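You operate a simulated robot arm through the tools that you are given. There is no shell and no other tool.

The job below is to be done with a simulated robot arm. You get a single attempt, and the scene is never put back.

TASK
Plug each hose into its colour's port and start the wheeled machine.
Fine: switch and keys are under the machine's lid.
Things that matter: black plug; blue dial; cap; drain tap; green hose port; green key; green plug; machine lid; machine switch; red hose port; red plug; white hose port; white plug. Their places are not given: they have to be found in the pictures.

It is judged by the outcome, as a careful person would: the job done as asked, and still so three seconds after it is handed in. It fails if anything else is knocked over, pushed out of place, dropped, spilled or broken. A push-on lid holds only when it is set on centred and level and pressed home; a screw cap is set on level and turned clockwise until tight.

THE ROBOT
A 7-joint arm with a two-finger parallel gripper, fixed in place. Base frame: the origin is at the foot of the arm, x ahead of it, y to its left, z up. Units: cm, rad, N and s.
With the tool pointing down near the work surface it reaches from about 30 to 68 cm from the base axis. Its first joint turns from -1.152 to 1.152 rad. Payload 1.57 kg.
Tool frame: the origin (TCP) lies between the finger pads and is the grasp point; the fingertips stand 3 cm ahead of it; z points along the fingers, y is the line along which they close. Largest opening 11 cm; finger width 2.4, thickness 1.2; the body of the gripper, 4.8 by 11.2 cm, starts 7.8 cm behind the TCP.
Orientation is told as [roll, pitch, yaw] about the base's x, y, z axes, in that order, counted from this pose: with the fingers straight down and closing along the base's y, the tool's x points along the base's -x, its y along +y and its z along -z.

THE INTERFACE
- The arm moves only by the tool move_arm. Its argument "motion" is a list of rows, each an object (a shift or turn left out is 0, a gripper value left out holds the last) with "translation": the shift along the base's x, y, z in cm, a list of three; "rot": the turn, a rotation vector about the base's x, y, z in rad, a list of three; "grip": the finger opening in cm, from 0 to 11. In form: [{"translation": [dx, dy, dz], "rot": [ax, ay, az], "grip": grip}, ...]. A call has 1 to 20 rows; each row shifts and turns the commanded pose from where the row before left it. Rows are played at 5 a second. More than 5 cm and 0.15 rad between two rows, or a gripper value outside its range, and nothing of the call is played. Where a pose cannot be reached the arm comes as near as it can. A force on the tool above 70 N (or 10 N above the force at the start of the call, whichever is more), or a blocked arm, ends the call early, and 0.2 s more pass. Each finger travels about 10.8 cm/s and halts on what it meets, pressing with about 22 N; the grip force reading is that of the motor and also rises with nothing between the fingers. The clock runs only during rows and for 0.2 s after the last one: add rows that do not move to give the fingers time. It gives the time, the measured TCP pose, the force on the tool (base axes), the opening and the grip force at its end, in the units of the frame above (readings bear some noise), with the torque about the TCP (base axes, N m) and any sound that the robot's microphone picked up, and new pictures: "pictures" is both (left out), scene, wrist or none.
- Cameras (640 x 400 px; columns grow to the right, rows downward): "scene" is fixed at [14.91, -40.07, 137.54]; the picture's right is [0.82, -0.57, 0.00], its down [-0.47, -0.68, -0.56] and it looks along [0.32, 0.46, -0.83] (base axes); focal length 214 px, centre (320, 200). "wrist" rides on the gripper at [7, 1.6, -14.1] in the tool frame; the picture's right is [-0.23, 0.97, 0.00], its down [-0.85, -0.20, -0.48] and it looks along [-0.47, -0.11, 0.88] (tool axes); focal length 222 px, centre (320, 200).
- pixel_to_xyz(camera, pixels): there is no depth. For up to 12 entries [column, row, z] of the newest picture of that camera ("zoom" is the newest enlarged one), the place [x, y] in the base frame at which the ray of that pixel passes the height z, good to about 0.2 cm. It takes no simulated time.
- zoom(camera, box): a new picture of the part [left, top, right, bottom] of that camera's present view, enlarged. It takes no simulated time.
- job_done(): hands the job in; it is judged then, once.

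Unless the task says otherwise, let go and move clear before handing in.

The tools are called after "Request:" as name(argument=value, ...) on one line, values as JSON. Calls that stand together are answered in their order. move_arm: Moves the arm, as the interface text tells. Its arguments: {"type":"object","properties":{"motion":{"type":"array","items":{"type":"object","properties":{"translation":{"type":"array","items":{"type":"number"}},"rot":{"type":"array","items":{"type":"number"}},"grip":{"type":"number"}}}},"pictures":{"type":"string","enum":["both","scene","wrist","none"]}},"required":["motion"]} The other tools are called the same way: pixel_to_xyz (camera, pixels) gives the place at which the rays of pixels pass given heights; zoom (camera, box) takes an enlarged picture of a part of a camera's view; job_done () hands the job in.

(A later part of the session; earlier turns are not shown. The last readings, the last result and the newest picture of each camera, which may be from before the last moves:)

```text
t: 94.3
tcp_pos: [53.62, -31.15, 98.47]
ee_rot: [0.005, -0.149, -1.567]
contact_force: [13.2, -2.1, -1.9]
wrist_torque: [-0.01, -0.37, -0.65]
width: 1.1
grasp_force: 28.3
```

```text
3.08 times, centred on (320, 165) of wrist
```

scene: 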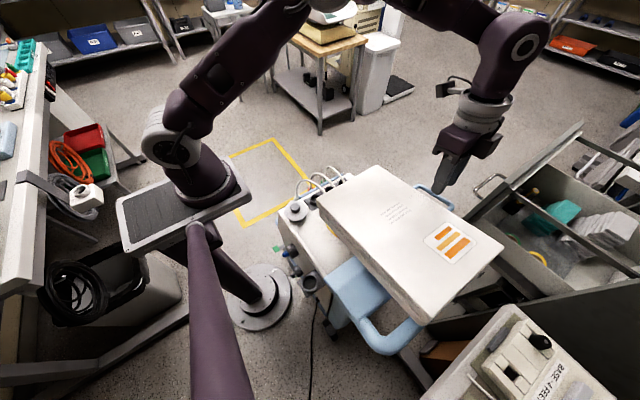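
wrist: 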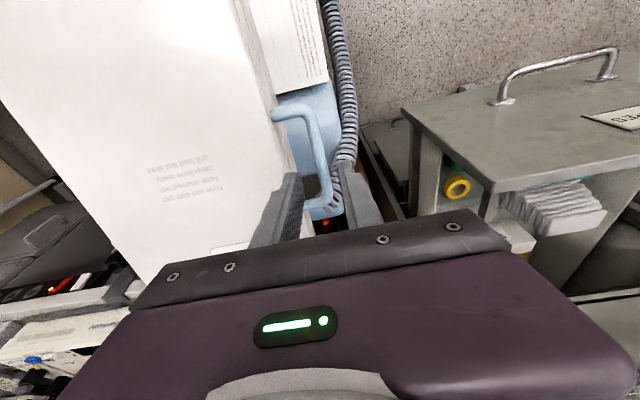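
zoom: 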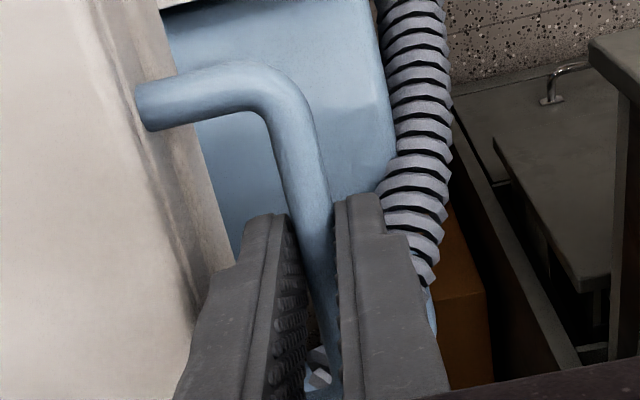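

The bar is gripped at 1.1 cm. I'll test with a small lift along the lid's normal.

Request:
move_arm(motion=[{"translation": [0.12, 0, 0]}, {"translation": [0, 0.08, 0.5]}, {"translation": [0, 0.09, 0.5]}, {"translation": [-0.05, 0.09, 0.5]}, {}])

Request:
zoom(camera="scene", box=[310, 150, 510, 330])

```text
t: 95.5
tcp_pos: [53.46, -30.84, 99.83]
ee_rot: [-0.003, -0.148, -1.568]
contact_force: [-1.2, 2.4, -4.5]
wrist_torque: [0.73, -0.16, -0.7]
width: 1.1
grasp_force: 28.1
```

scene: 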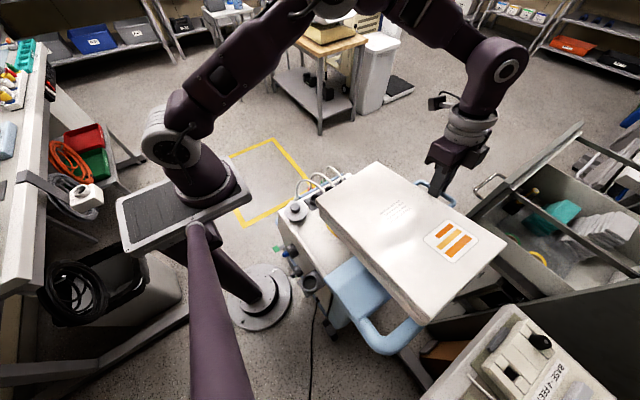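
wrist: 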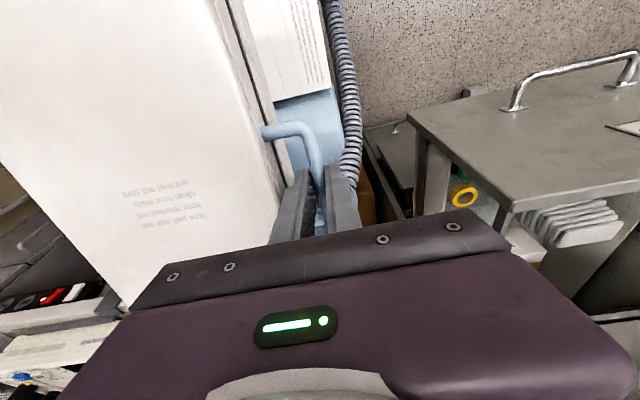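

```text
2.22 times, centred on (410, 240) of scene
```

zoom: 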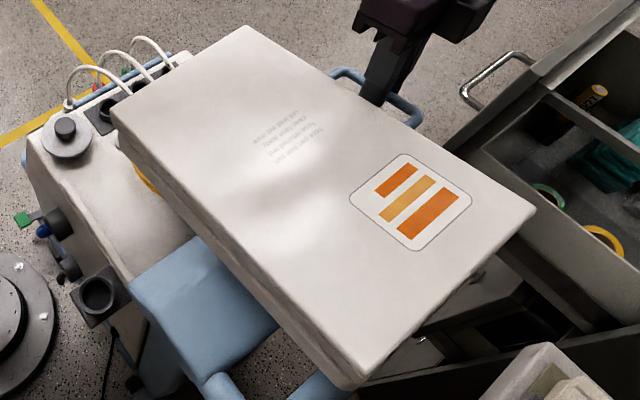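

The lid lifts easily (≈4.5 N) with a seam opening on its +x side, so it hinges on −x. I'll follow the arc (radius ≈23 cm) in steps.

Request:
move_arm(motion=[{"translation": [-0.19, 0.32, 1.79]}, {"translation": [-0.33, 0.315, 1.77]}, {"translation": [-0.47, 0.31, 1.74]}, {"translation": [-0.61, 0.3, 1.69]}, {}], pictures="scene")

Request:
zoom(camera="scene", box=[310, 110, 510, 330])

Request:
zoom(camera="wrist", box=[200, 60, 400, 230])

```text
t: 96.7
tcp_pos: [51.68, -29.73, 106.81]
ee_rot: [-0.006, -0.147, -1.569]
contact_force: [-32.6, 9.1, -21.9]
wrist_torque: [0.47, 0.45, -0.79]
width: 1.09
grasp_force: 29.0
```

scene: 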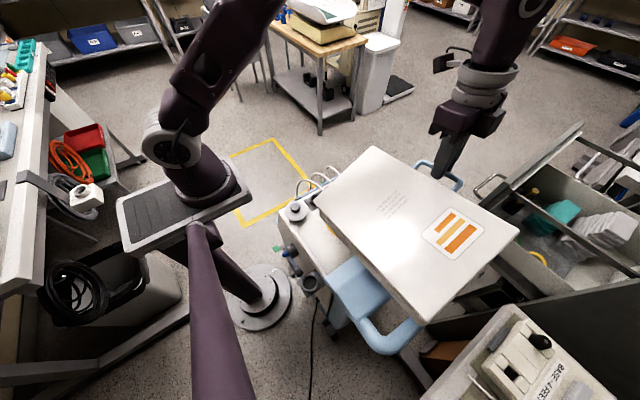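

```text
1.82 times, centred on (410, 220) of scene
```

zoom: 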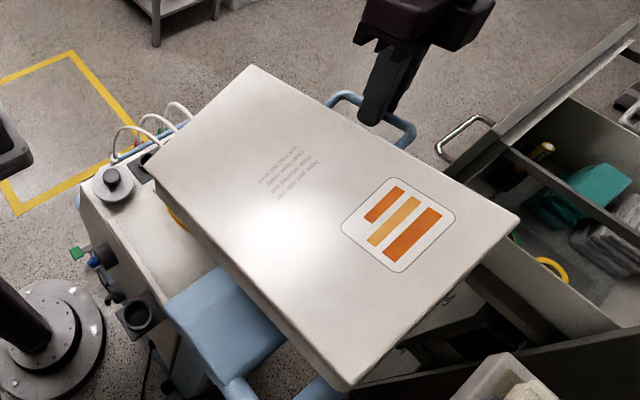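

```text
2.35 times, centred on (300, 145) of wrist
```

zoom: 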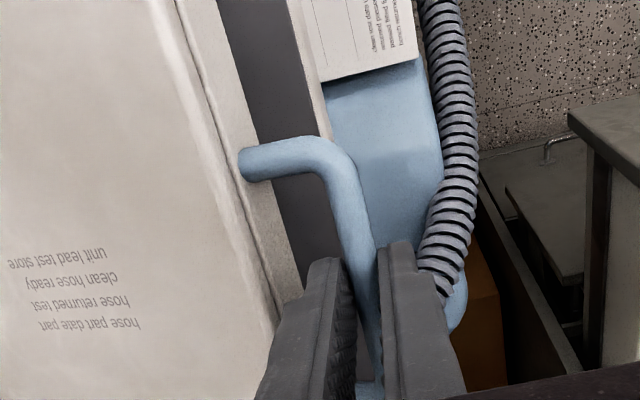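

Force on the tool is (−33, 9, −22) N, meaning the true arc is further toward −x (hinge a bit lower than assumed). I'll shift −0.5 cm in x and re-read.

Request:
move_arm(motion=[{"translation": [-0.3, 0, 0]}, {"translation": [-0.2, 0, 0]}, {}], pictures="none")

```text
t: 97.5
tcp_pos: [51.58, -29.61, 106.9]
ee_rot: [0.006, -0.151, -1.566]
contact_force: [-7.4, 5.0, -7.0]
wrist_torque: [0.53, 0.01, -0.68]
width: 1.1
grasp_force: 28.7
```

Forces dropped to single digits, confirming the fit (hinge ≈1.4 cm below the bar's starting height). Continuing along the corrected arc.

Request:
move_arm(motion=[{"translation": [-0.94, 0.31, 1.6]}, {"translation": [-0.97, 0.29, 1.52]}, {"translation": [-1.09, 0.28, 1.44]}, {"translation": [-1.21, 0.26, 1.36]}, {}], pictures="none")

Request:
zoom(camera="scene", box=[310, 90, 510, 330])

```text
t: 98.7
tcp_pos: [47.6, -28.43, 112.96]
ee_rot: [0.01, -0.155, -1.564]
contact_force: [34.7, 8.1, 25.1]
wrist_torque: [0.25, -0.86, -0.55]
width: 1.09
grasp_force: 29.1
```

```text
1.67 times, centred on (410, 210) of scene
```

zoom: 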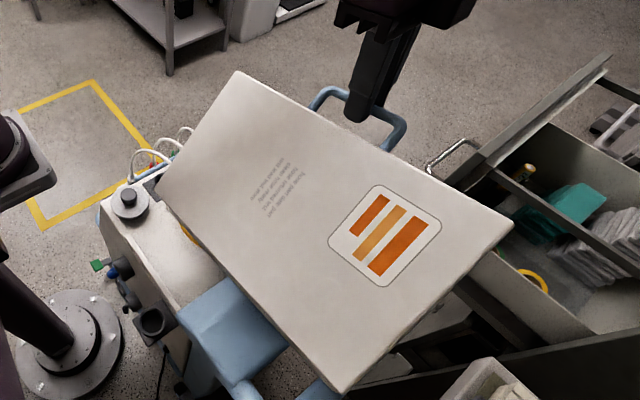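

Measured points now fit a circle centred at (x 29.8, 1.1 cm below start) with R≈23.9. I'll continue along that fitted arc.

Request:
move_arm(motion=[{"translation": [-0.8, 0.23, 1.47]}, {"translation": [-1.4, 0.22, 1.23]}, {"translation": [-1.49, 0.2, 1.11]}, {}], pictures="none")

```text
t: 99.7
tcp_pos: [43.29, -27.8, 116.5]
ee_rot: [-0.006, -0.148, -1.568]
contact_force: [-8.9, 7.2, -19.5]
wrist_torque: [0.07, 0.01, -0.68]
width: 1.06
grasp_force: 28.5
```

Measured position fits the arc (R≈23.7, angle ≈55°). Continuing.

Request:
move_arm(motion=[{"translation": [-1.5, 0.18, 1.03]}, {"translation": [-1.65, 0.15, 0.87]}, {"translation": [-1.71, 0.13, 0.73]}, {"translation": [-1.77, 0.11, 0.6]}, {}])

Request:
zoom(camera="scene", box=[290, 90, 510, 330])

```text
t: 100.9
tcp_pos: [36.97, -27.21, 119.82]
ee_rot: [0.003, -0.15, -1.567]
contact_force: [-1.8, 0.5, -15.7]
wrist_torque: [0.3, -0.09, -0.58]
width: 1.1
grasp_force: 28.5
```

scene: 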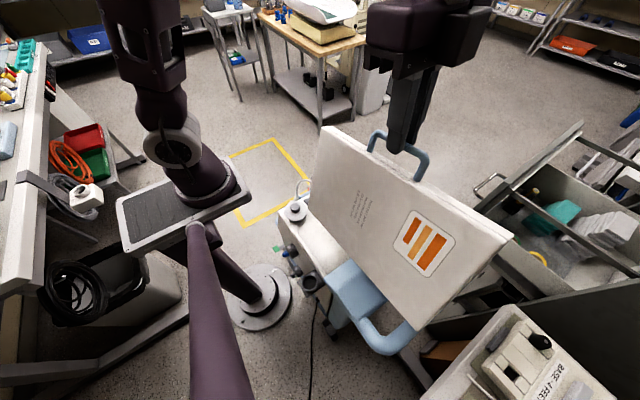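
wrist: 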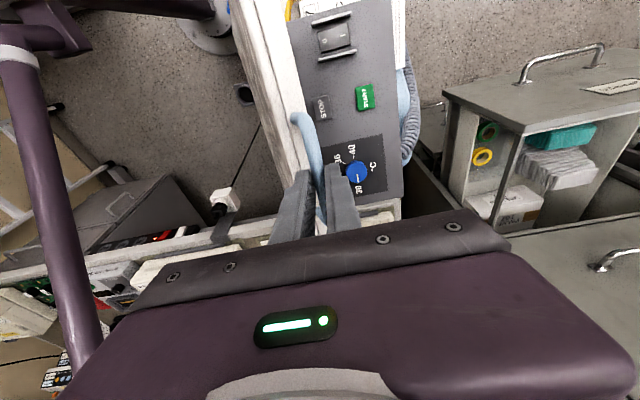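

```text
1.67 times, centred on (400, 210) of scene
```

zoom: 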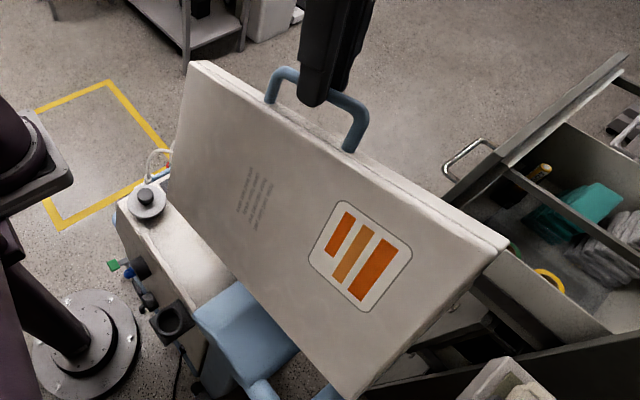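

The panel under the lid is now visible: rocker switch at wrist (337,38), green key (365,97), STOP key, and blue dial. I'll continue opening past vertical.

Request:
move_arm(motion=[{"translation": [-1.71, 0.1, 0.6]}, {"translation": [-1.77, 0.06, 0.4]}, {"translation": [-1.8, 0.04, 0.25]}, {"translation": [-1.8, 0.02, 0.1]}, {}], pictures="none")

```text
t: 102.1
tcp_pos: [29.97, -27.04, 121.14]
ee_rot: [0.003, -0.149, -1.57]
contact_force: [2.0, -1.3, -22.0]
wrist_torque: [0.01, -0.13, -0.24]
width: 1.07
grasp_force: 28.9
```

Now the lid is about vertical (bar x≈30). Continuing past vertical with a slightly descending path.

Request:
move_arm(motion=[{"translation": [-1.8, -0.02, -0.2]}, {"translation": [-1.8, -0.05, -0.3]}, {"translation": [-1.7, -0.06, -0.35]}, {}])

Request:
zoom(camera="scene", box=[270, 90, 490, 330])

```text
t: 103.1
tcp_pos: [24.52, -27.2, 120.32]
ee_rot: [0.003, -0.152, -1.567]
contact_force: [2.6, 3.3, 18.5]
wrist_torque: [0.43, -0.1, 0.01]
width: 1.07
grasp_force: 28.1
```

scene: 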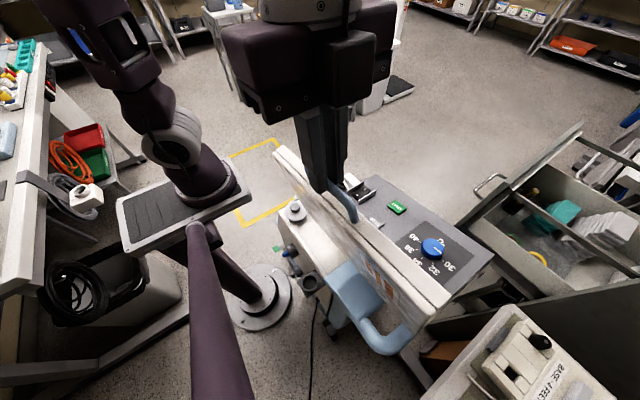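
wrist: 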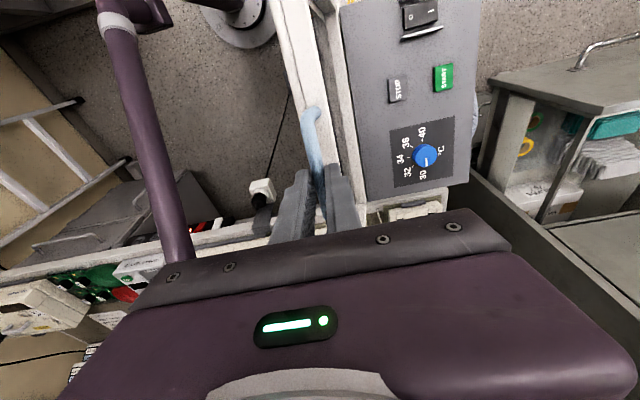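

```text
1.67 times, centred on (380, 210) of scene
```

zoom: 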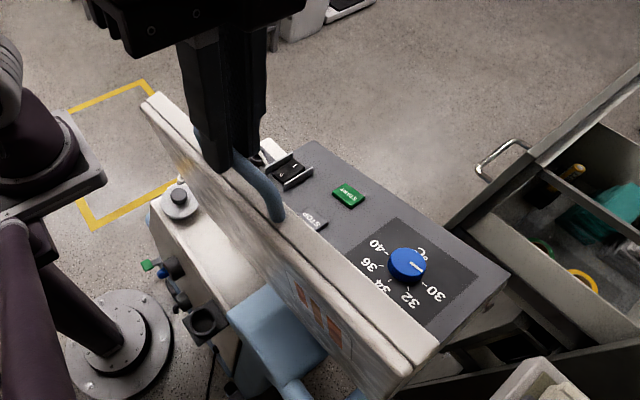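

The lid is ~101° open with the panel exposed (green START key, STOP, switch, dial). I'll go slightly further to see if it has a stop.

Request:
move_arm(motion=[{"translation": [-0.8, 0, 0]}, {"translation": [-0.8, 0, -0.2]}, {}], pictures="none")

```text
t: 103.9
tcp_pos: [23.34, -27.21, 120.06]
ee_rot: [0.007, -0.151, -1.565]
contact_force: [38.4, 2.3, 16.2]
wrist_torque: [-0.09, -1.26, 0.2]
width: 3.7
grasp_force: 18.9
```

Force +38 N in x and the fingers have been spread to 3.7 cm, so the lid hit its stop or the lid edge is pressing a finger. I'll back off slightly and look.

Request:
move_arm(motion=[{"translation": [0.6, 0, 0.2]}, {}, {}])

Request:
zoom(camera="wrist", box=[230, 80, 410, 230])

Request:
zoom(camera="scene", box=[280, 130, 400, 230])

```text
t: 104.7
tcp_pos: [23.59, -27.13, 120.27]
ee_rot: [0.002, -0.148, -1.569]
contact_force: [28.6, -1.5, -12.4]
wrist_torque: [0.09, -0.6, 0.13]
width: 2.83
grasp_force: 14.5
```

scene: 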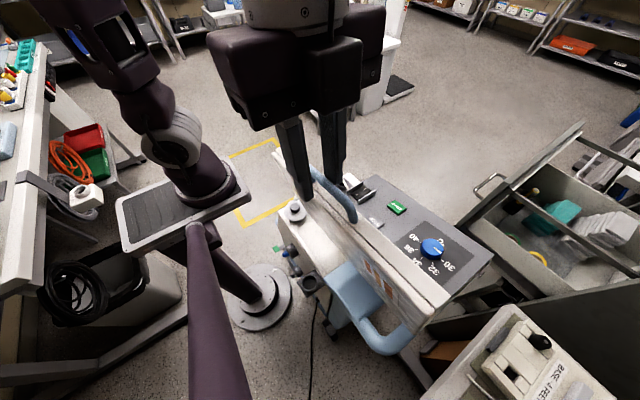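
wrist: 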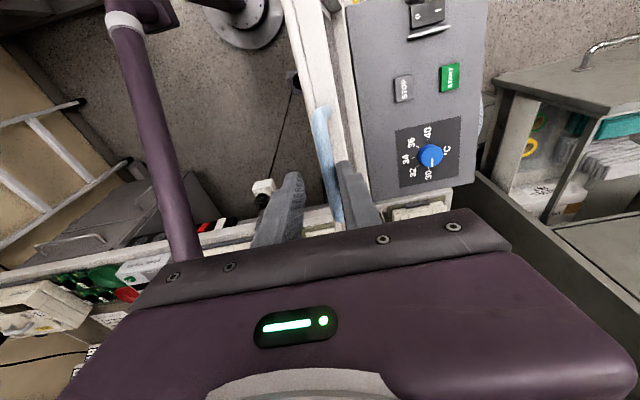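

```text
2.67 times, centred on (320, 155) of wrist
```

zoom: 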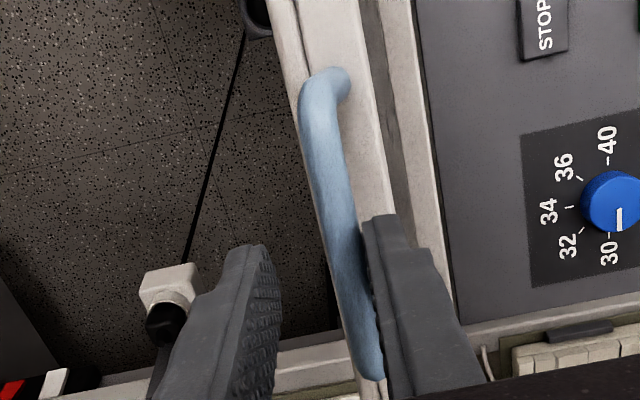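

```text
4.00 times, centred on (340, 180) of scene
```

zoom: 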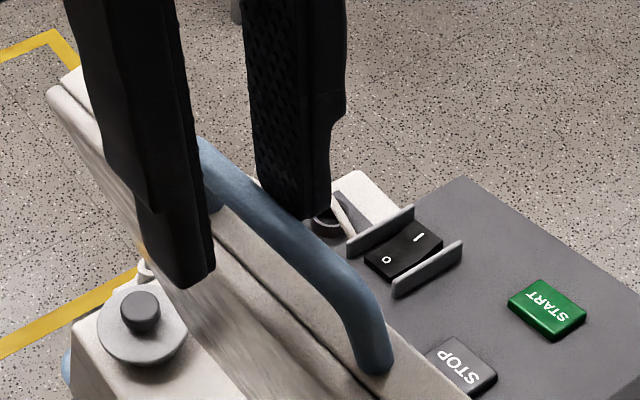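

The lid rests against its end stop just past vertical. I'll open the fingers, recentre around the bar, then lift clear.

Request:
move_arm(motion=[{"translation": [0.5, 0, 0], "grip": 4.5}, {"translation": [0.3, 0, 0]}, {}, {}])

Request:
zoom(camera="scene", box=[280, 130, 400, 230])

Request:
zoom(camera="wrist", box=[230, 80, 410, 230])

```text
t: 105.7
tcp_pos: [24.3, -27.18, 120.26]
ee_rot: [0.001, -0.15, -1.567]
contact_force: [0.3, 0.4, 0.0]
wrist_torque: [-0.02, 0.02, -0.01]
width: 4.51
grasp_force: 0.1
```

scene: 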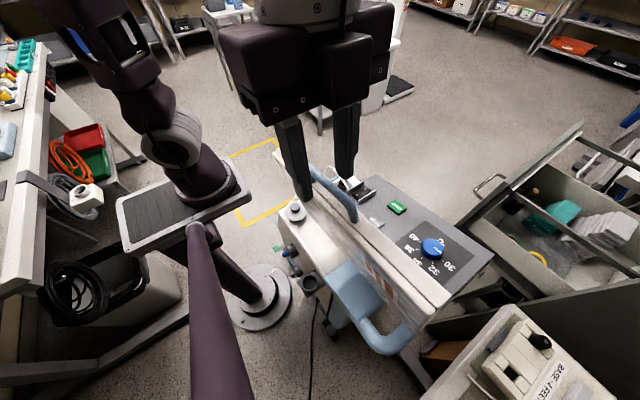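
wrist: 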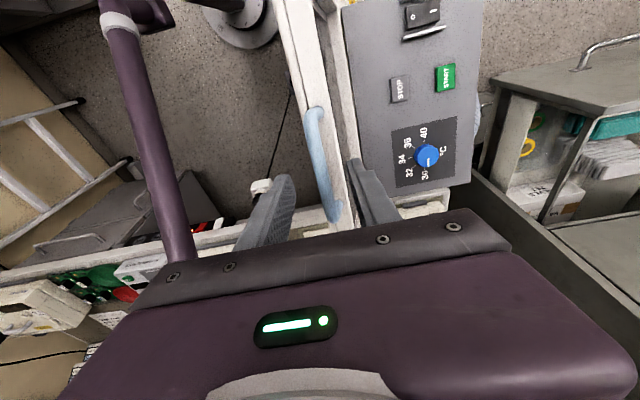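

```text
4.00 times, centred on (340, 180) of scene
```

zoom: 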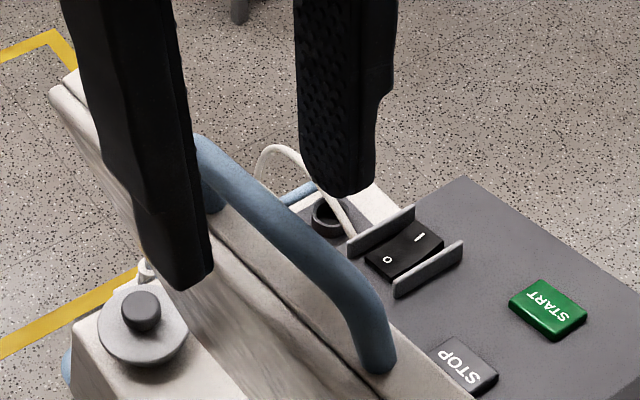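

```text
2.67 times, centred on (320, 155) of wrist
```

zoom: 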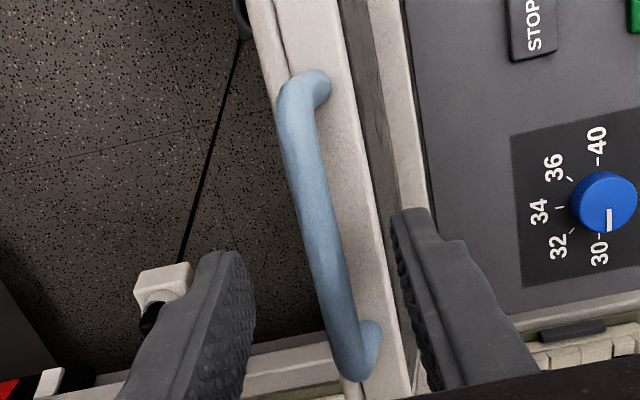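

The lid stays open on its own. I'll rise and move over the panel to measure the switch, the START key and guards.

Request:
move_arm(motion=[{"translation": [0, 0, 3]}, {"translation": [0, 0, 3]}, {"translation": [3, 0, 0]}, {"translation": [4, 0, 0]}, {"translation": [4, -1, 0]}, {"translation": [4, -1, 0]}, {"translation": [2, -1, 0], "rot": [0.15, 0, 0], "grip": 8}, {}, {}])

Request:
zoom(camera="wrist", box=[220, 20, 420, 200])

Request:
zoom(camera="scene", box=[330, 160, 430, 240])

```text
t: 107.7
tcp_pos: [41.4, -30.1, 126.25]
ee_rot: [0.002, 0.002, -1.568]
contact_force: [-0.3, 0.5, -0.1]
wrist_torque: [0.01, -0.03, 0.0]
width: 8.0
grasp_force: 0.0
```

scene: 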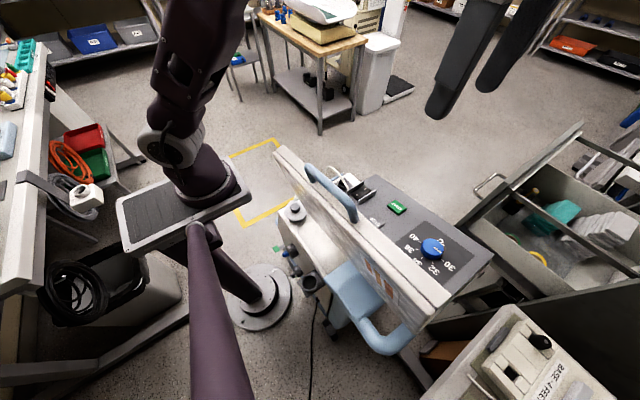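
wrist: 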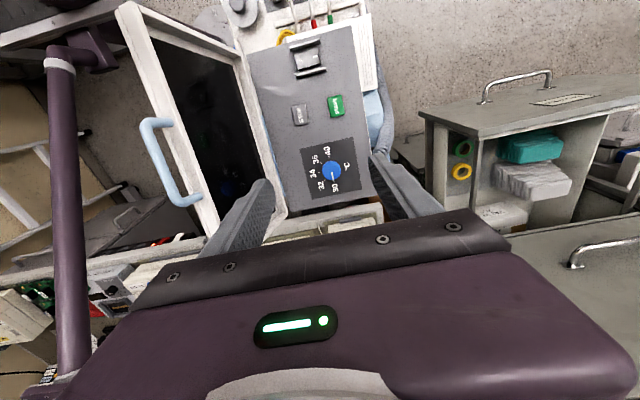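

```text
2.22 times, centred on (320, 110) of wrist
```

zoom: 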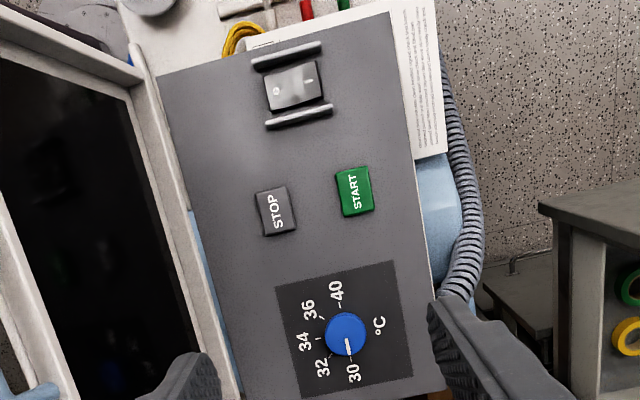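

```text
5.00 times, centred on (380, 200) of scene
```

zoom: 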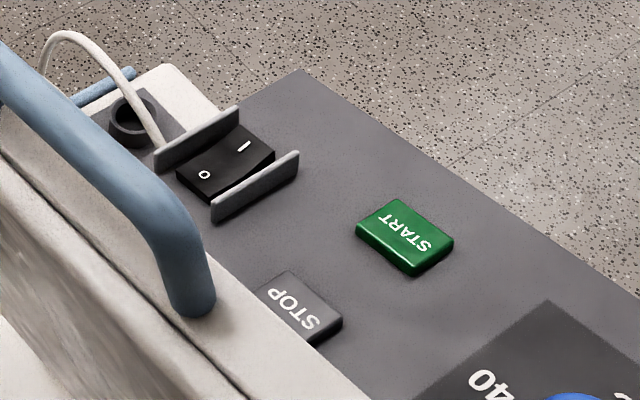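

I'll project the START key, rocker, I/O marks and guards from both cameras at candidate heights.

Request:
pixel_to_xyz(camera="zoom", pixels=[[403, 235, 85], [403, 235, 95], [225, 163, 85], [225, 163, 95], [243, 147, 90], [205, 175, 90], [198, 138, 90], [255, 187, 90]])

Request:
pixel_to_xyz(camera="wrist", pixels=[[335.8, 106.3, 85], [335.8, 106.3, 95], [307.8, 59.1, 85], [307.8, 59.1, 95], [316.4, 55, 90], [300.3, 60.9, 90], [305, 44, 90], [310.5, 72.2, 90]])

Request:
zoom(camera="wrist", box=[280, 30, 350, 130])

```text
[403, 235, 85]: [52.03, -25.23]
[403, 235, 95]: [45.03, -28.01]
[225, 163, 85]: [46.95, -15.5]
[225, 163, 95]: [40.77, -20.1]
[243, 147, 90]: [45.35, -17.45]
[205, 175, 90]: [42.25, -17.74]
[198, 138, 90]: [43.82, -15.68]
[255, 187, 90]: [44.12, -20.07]
```

```text
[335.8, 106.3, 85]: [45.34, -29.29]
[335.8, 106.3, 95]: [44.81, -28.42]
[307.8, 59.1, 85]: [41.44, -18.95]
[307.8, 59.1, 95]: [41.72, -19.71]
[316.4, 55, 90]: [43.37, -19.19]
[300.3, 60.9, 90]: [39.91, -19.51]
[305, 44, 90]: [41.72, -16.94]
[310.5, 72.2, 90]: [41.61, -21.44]
```

```text
4.00 times, centred on (315, 80) of wrist
```

zoom: 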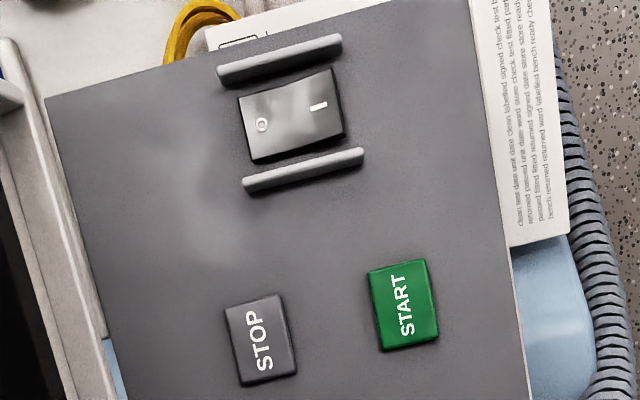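

Triangulated: rocker centre (41.7,−19.5,93.5) with "I" on the +x half at (43.4,−19.1); guards at y≈−17.1 and −21.8; START key top at (44.8,−28.3,95.3). I'll close the fingers, tilt to the panel normal and hover over the "I" half.

Request:
move_arm(motion=[{"translation": [0.5, 2.8, -2], "rot": [-0.15, 0, 0], "grip": 0}, {"translation": [0.6, 2.8, -4]}, {"translation": [0.6, 2.8, -4]}, {"translation": [0.6, 2.8, -4]}, {"translation": [0.1, 0, -3]}, {"translation": [0, 0, -3]}, {"translation": [0, 0, -2]}, {}, {}])

Request:
zoom(camera="wrist", box=[250, 100, 390, 220])

Request:
zoom(camera="scene", box=[330, 150, 430, 240])

```text
t: 109.7
tcp_pos: [43.71, -19.01, 104.35]
ee_rot: [0.002, -0.15, -1.569]
contact_force: [1.5, -0.8, -0.2]
wrist_torque: [0.0, 0.03, -0.02]
width: 0.0
grasp_force: 21.7
```

scene: 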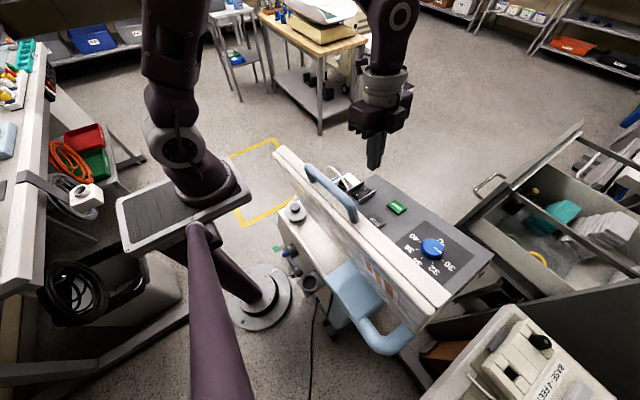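
wrist: 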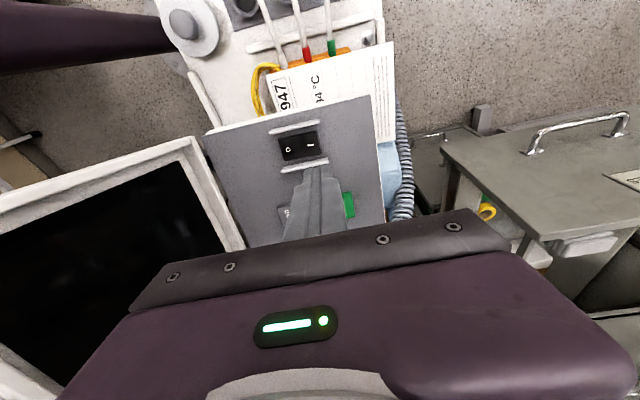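

```text
3.33 times, centred on (320, 160) of wrist
```

zoom: 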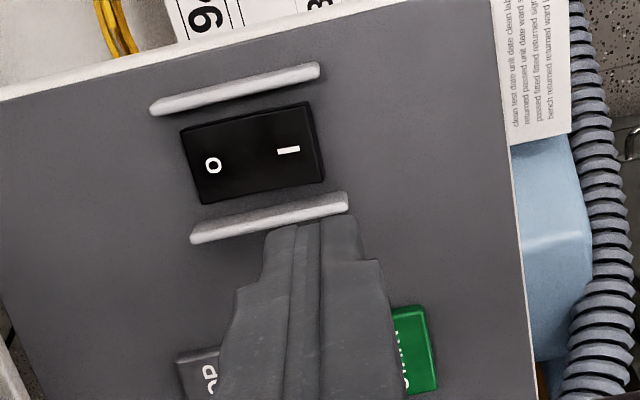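

```text
4.44 times, centred on (380, 195) of scene
```

zoom: 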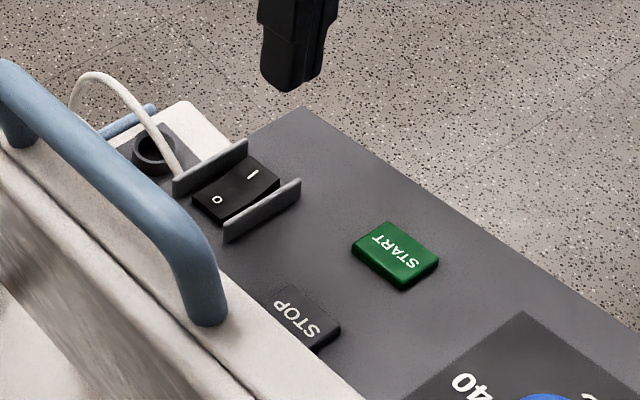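

From this closer view I'll re-project the I mark, O mark, rocker ends and guards at z≈93–94.

Request:
pixel_to_xyz(camera="wrist", pixels=[[310.4, 145, 93], [310.4, 145, 94], [287.9, 149.5, 93], [287.9, 149.5, 94], [318.5, 142.9, 93.5], [280.4, 150, 93.5], [294.5, 127, 94], [305, 164.5, 94], [349, 206, 95]])

Request:
zoom(camera="wrist", box=[270, 115, 340, 175])

Request:
zoom(camera="scene", box=[360, 175, 400, 210])

```text
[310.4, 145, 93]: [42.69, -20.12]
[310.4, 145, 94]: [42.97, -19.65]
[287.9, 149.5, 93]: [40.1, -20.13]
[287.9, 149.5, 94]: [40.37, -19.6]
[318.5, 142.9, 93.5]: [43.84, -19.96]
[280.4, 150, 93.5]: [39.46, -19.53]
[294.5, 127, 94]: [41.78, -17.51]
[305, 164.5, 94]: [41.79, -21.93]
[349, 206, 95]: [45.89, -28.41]
```

```text
6.67 times, centred on (305, 145) of wrist
```

zoom: 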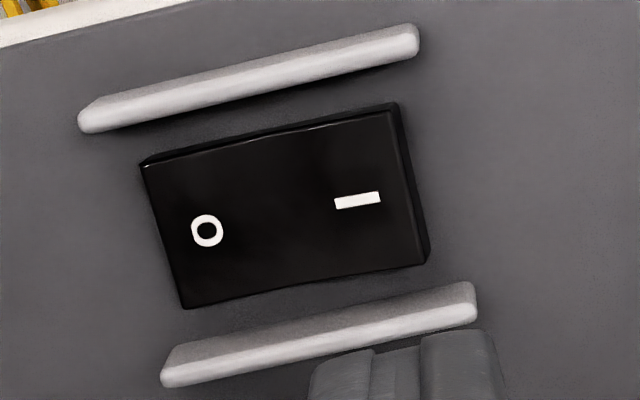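

```text
11.43 times, centred on (380, 192) of scene
```

zoom: 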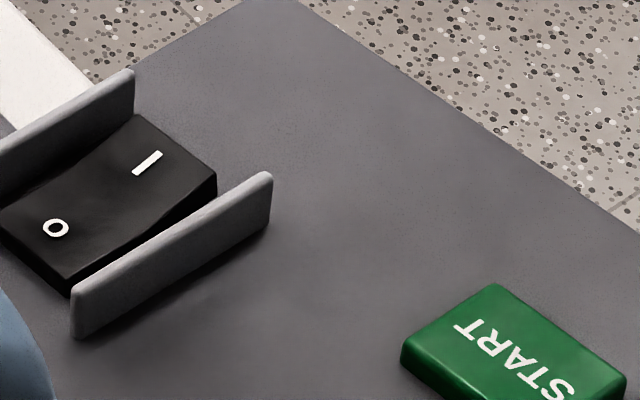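

The I end is raised (switch off). I'll descend over the I half to just above it.

Request:
move_arm(motion=[{"translation": [0, -0.2, -2.5]}, {"translation": [-0.1, 0, -2.5]}, {"translation": [0, 0, -1]}, {"translation": [0, 0, -0.4]}, {}], pictures="none")

Request:
zoom(camera="wrist", box=[270, 120, 370, 200])

Request:
zoom(camera="scene", box=[355, 165, 405, 210])

```text
t: 110.9
tcp_pos: [43.66, -19.19, 98.01]
ee_rot: [0.001, -0.15, -1.567]
contact_force: [-0.5, -0.4, -1.3]
wrist_torque: [-0.01, 0.0, -0.02]
width: 0.0
grasp_force: 21.1
```

```text
5.00 times, centred on (320, 160) of wrist
```

zoom: 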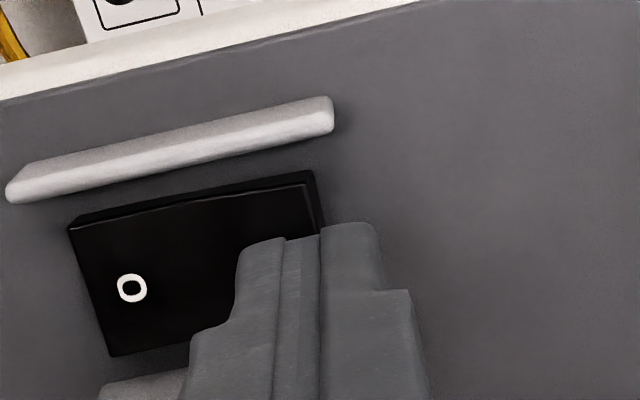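

```text
8.89 times, centred on (380, 188) of scene
```

zoom: 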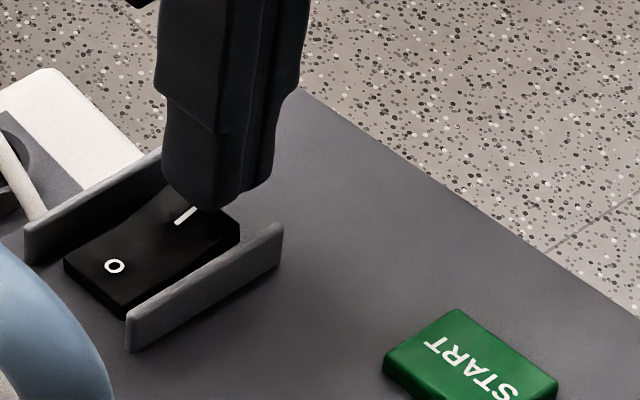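

The closed tips are just above the I end. I'll press down in small steps.

Request:
move_arm(motion=[{"translation": [-0.25, -0.1, -0.4]}, {"translation": [0, 0, -0.3]}, {"translation": [0, 0, -0.3]}, {"translation": [0, 0, -0.2]}, {}], pictures="none")

Request:
zoom(camera="scene", box=[355, 165, 405, 210])

```text
t: 112.1
tcp_pos: [43.45, -19.31, 96.86]
ee_rot: [0.004, -0.151, -1.567]
contact_force: [-6.1, 8.5, 45.2]
wrist_torque: [-0.46, 0.62, -0.18]
width: 0.03
grasp_force: 21.4
```

```text
8.89 times, centred on (380, 188) of scene
```

zoom: 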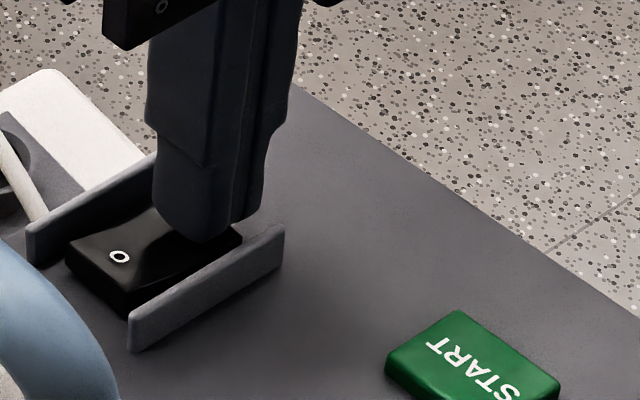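

The O mark has risen (from (114,266) to (119,256)), so the rocker appears to have flipped. I'll lift and check.

Request:
move_arm(motion=[{"translation": [0, 0, 1]}, {"translation": [0, 0, 3]}, {"translation": [0, 0, 3]}, {}])

Request:
zoom(camera="scene", box=[360, 175, 400, 210])

Request:
zoom(camera="wrist", box=[270, 115, 340, 175])

```text
t: 113.1
tcp_pos: [43.52, -19.43, 103.82]
ee_rot: [0.002, -0.15, -1.567]
contact_force: [-0.7, 0.9, 0.1]
wrist_torque: [0.01, 0.02, 0.0]
width: 0.0
grasp_force: 21.5
```

scene: 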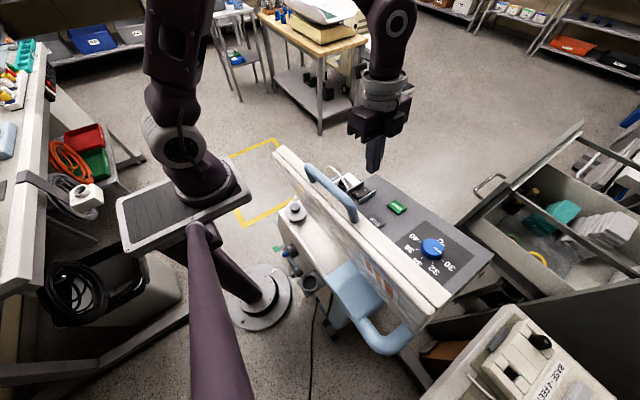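
wrist: 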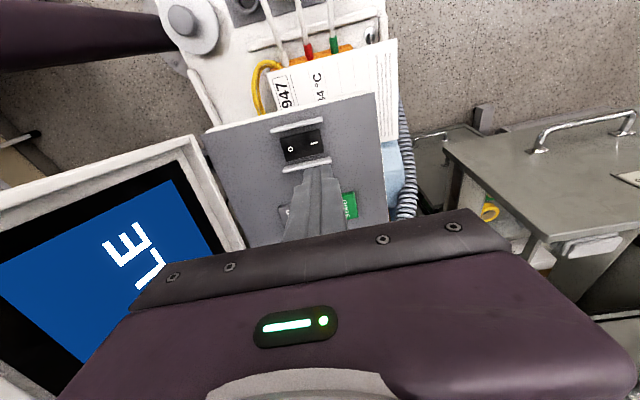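

```text
11.43 times, centred on (380, 192) of scene
```

zoom: 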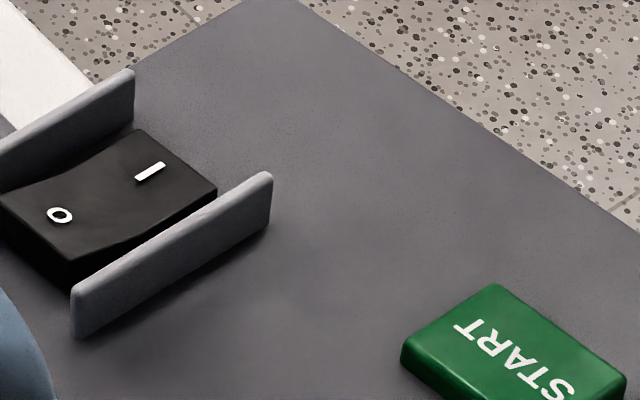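

```text
6.67 times, centred on (305, 145) of wrist
```

zoom: 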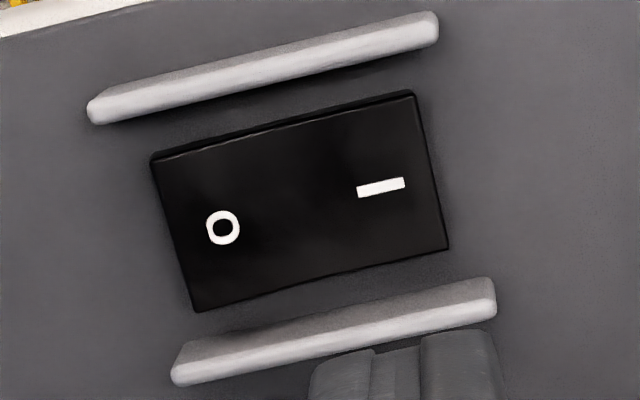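

The rocker is on and the lid's inner screen is lit blue with text ending "LE". I'll move above the START key at (44.8,−28.3) and read the screen.

Request:
move_arm(motion=[{"translation": [0.3, -2, 2]}, {"translation": [0.3, -2, 2]}, {"translation": [0.4, -2.2, 0]}, {"translation": [0.4, -2.3, 0]}, {}, {}])

Request:
zoom(camera="wrist", box=[0, 60, 320, 320])

Request:
zoom(camera="wrist", box=[250, 80, 390, 220])

Request:
zoom(camera="scene", box=[340, 150, 440, 240])

```text
t: 114.5
tcp_pos: [44.78, -27.82, 107.72]
ee_rot: [0.001, -0.151, -1.567]
contact_force: [0.2, -0.6, -0.4]
wrist_torque: [0.0, 0.03, 0.0]
width: 0.0
grasp_force: 21.1
```

scene: 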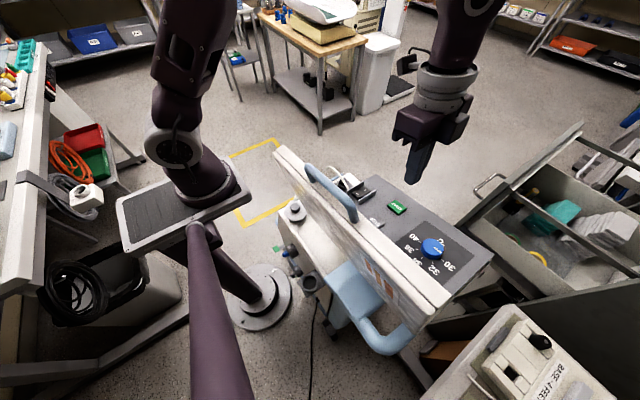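
wrist: 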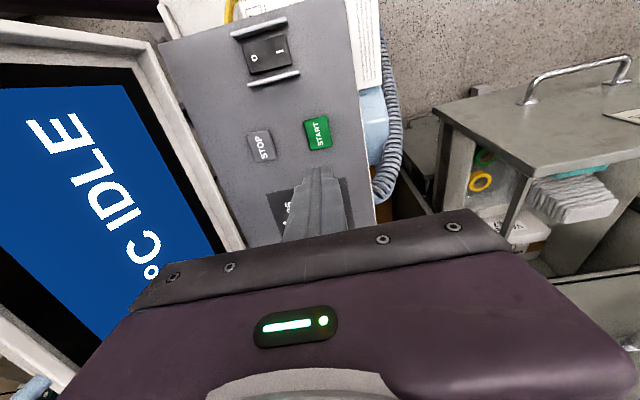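

```text
1.54 times, centred on (160, 190) of wrist
```

zoom: 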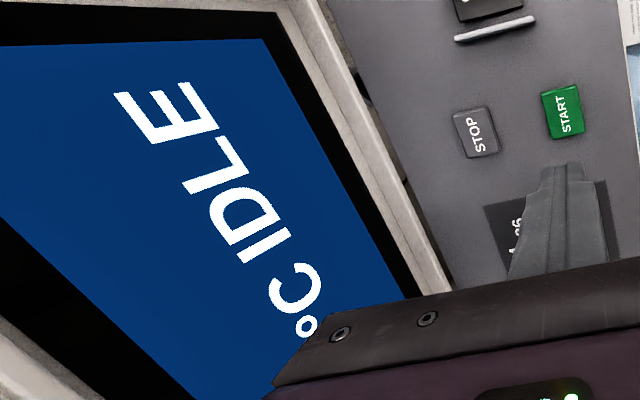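

```text
2.86 times, centred on (320, 150) of wrist
```

zoom: 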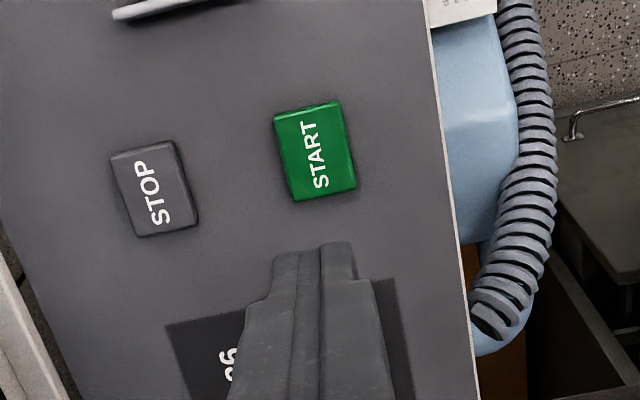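

```text
4.44 times, centred on (390, 195) of scene
```

zoom: 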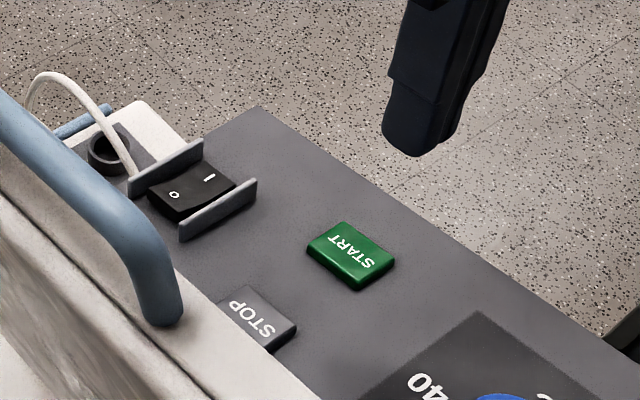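

The screen shows "°C IDLE", and the dial points at 30. The card on the bag carries instructions ("947", "34 °C"), so I'll read it before starting the machine.

Request:
move_arm(motion=[{"translation": [0, 3, 2]}, {"translation": [0, 4, 2]}, {"translation": [0, 4, 2], "grip": 9}, {"translation": [0, 3, 0]}, {}, {}])

Request:
zoom(camera="wrist", box=[250, 60, 430, 180])

Request:
zoom(camera="wrist", box=[270, 90, 390, 150])

```text
t: 115.9
tcp_pos: [44.9, -13.67, 113.66]
ee_rot: [0.0, -0.15, -1.568]
contact_force: [1.2, -0.2, -0.1]
wrist_torque: [-0.01, -0.01, 0.01]
width: 9.0
grasp_force: 0.0
```

scene: 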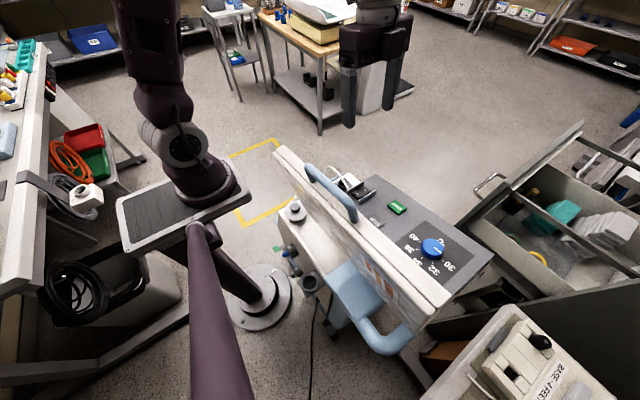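
wrist: 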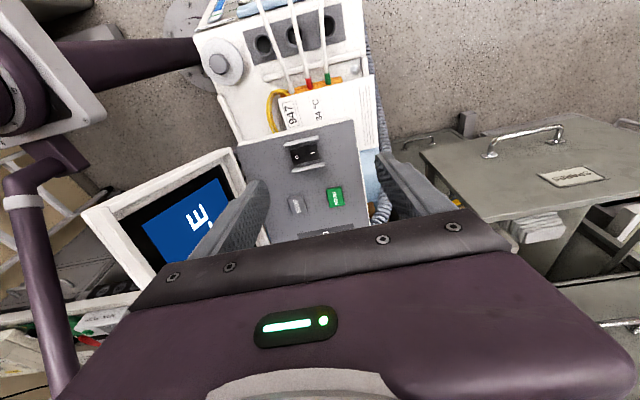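

```text
3.33 times, centred on (340, 120) of wrist
```

zoom: 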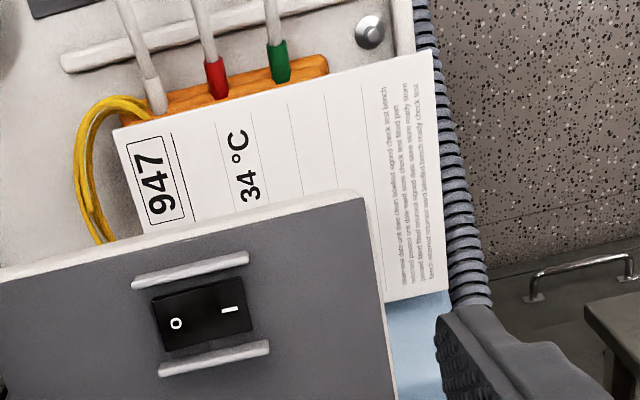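

```text
5.33 times, centred on (330, 120) of wrist
```

zoom: 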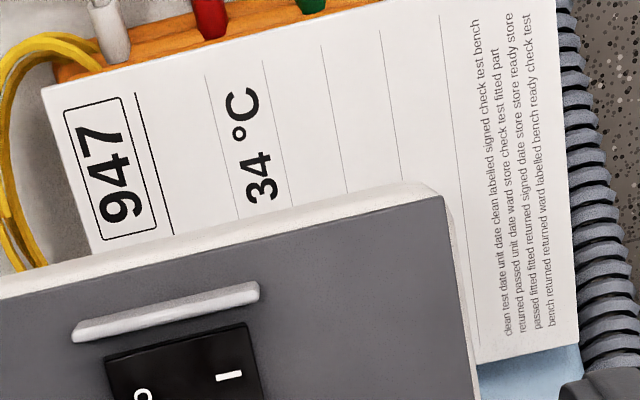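

The card reads "947 … 34 °C", with the left part hidden under the console. I'll lower the camera from the +y/−x side to read the hidden part.

Request:
move_arm(motion=[{"translation": [-1.5, 3, -2], "rot": [0, 0, 0.12]}, {"translation": [-1.5, 3, -3], "rot": [0, 0, 0.12]}, {"translation": [-1.5, 3, -3], "rot": [0, 0, 0.12]}, {"translation": [-1.5, 3, -4], "rot": [0, 0, 0.12]}, {"translation": [-1.5, 0, -4], "rot": [0, 0, 0.11]}, {"translation": [-1, 0, -3], "rot": [-0.12, -0.08, 0]}, {"translation": [0, 0, -2], "rot": [-0.12, -0.08, 0]}, {"translation": [0, 0, 0], "rot": [-0.06, -0.04, 0]}, {}, {}])

Request:
zoom(camera="wrist", box=[220, 100, 440, 230])

```text
refused: row 4 steps farther than a row can; nothing moved
```

```text
2.91 times, centred on (330, 165) of wrist
```

zoom: 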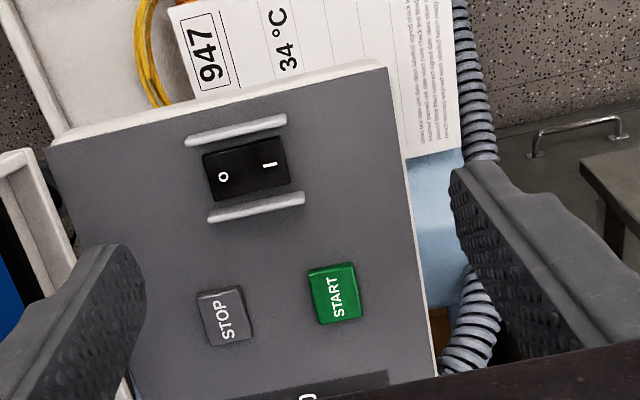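

A row exceeded the 5 cm limit; I'll resend with smaller steps.

Request:
move_arm(motion=[{"translation": [-1.5, 3, -2], "rot": [0, 0, 0.12]}, {"translation": [-1.5, 3, -3], "rot": [0, 0, 0.12]}, {"translation": [-1.5, 3, -3], "rot": [0, 0, 0.12]}, {"translation": [-1.5, 3, -3], "rot": [0, 0, 0.12]}, {"translation": [-1.5, 0, -4], "rot": [0, 0, 0.11]}, {"translation": [-1, 0, -4], "rot": [-0.12, -0.08, 0]}, {"translation": [0, 0, -2], "rot": [-0.12, -0.08, 0]}, {"translation": [0, 0, 0], "rot": [-0.06, -0.04, 0]}, {}, {}])

Request:
zoom(camera="wrist", box=[220, 100, 440, 230])

```text
t: 118.1
tcp_pos: [36.31, -1.81, 92.66]
ee_rot: [-0.001, -0.511, -0.974]
contact_force: [-0.1, 0.5, 0.3]
wrist_torque: [0.01, -0.01, -0.04]
width: 9.01
grasp_force: 0.0
```

scene: 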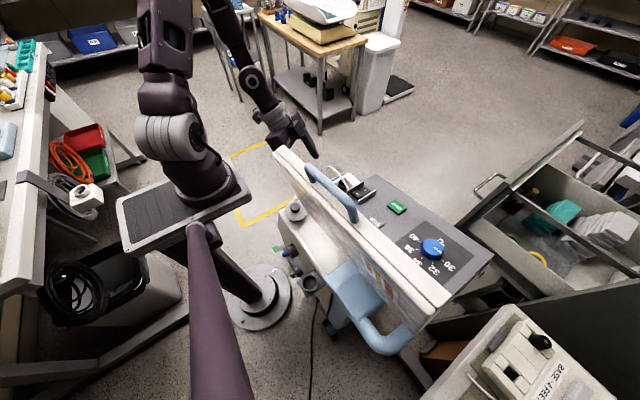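
wrist: 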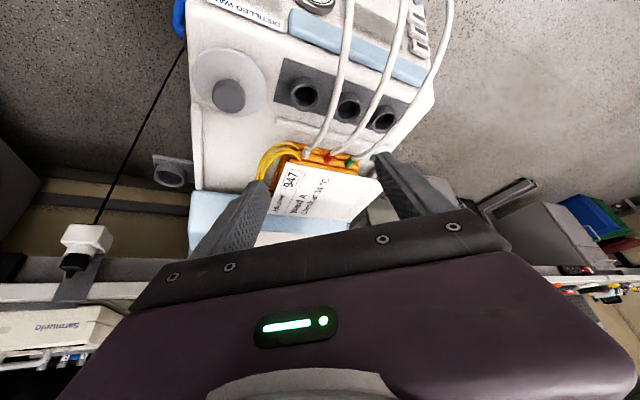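

```text
2.91 times, centred on (330, 165) of wrist
```

zoom: 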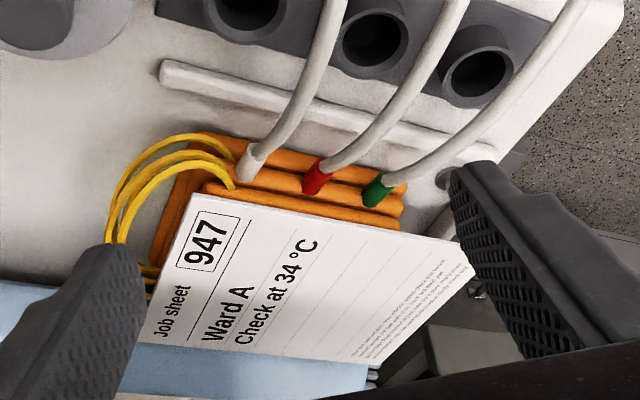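

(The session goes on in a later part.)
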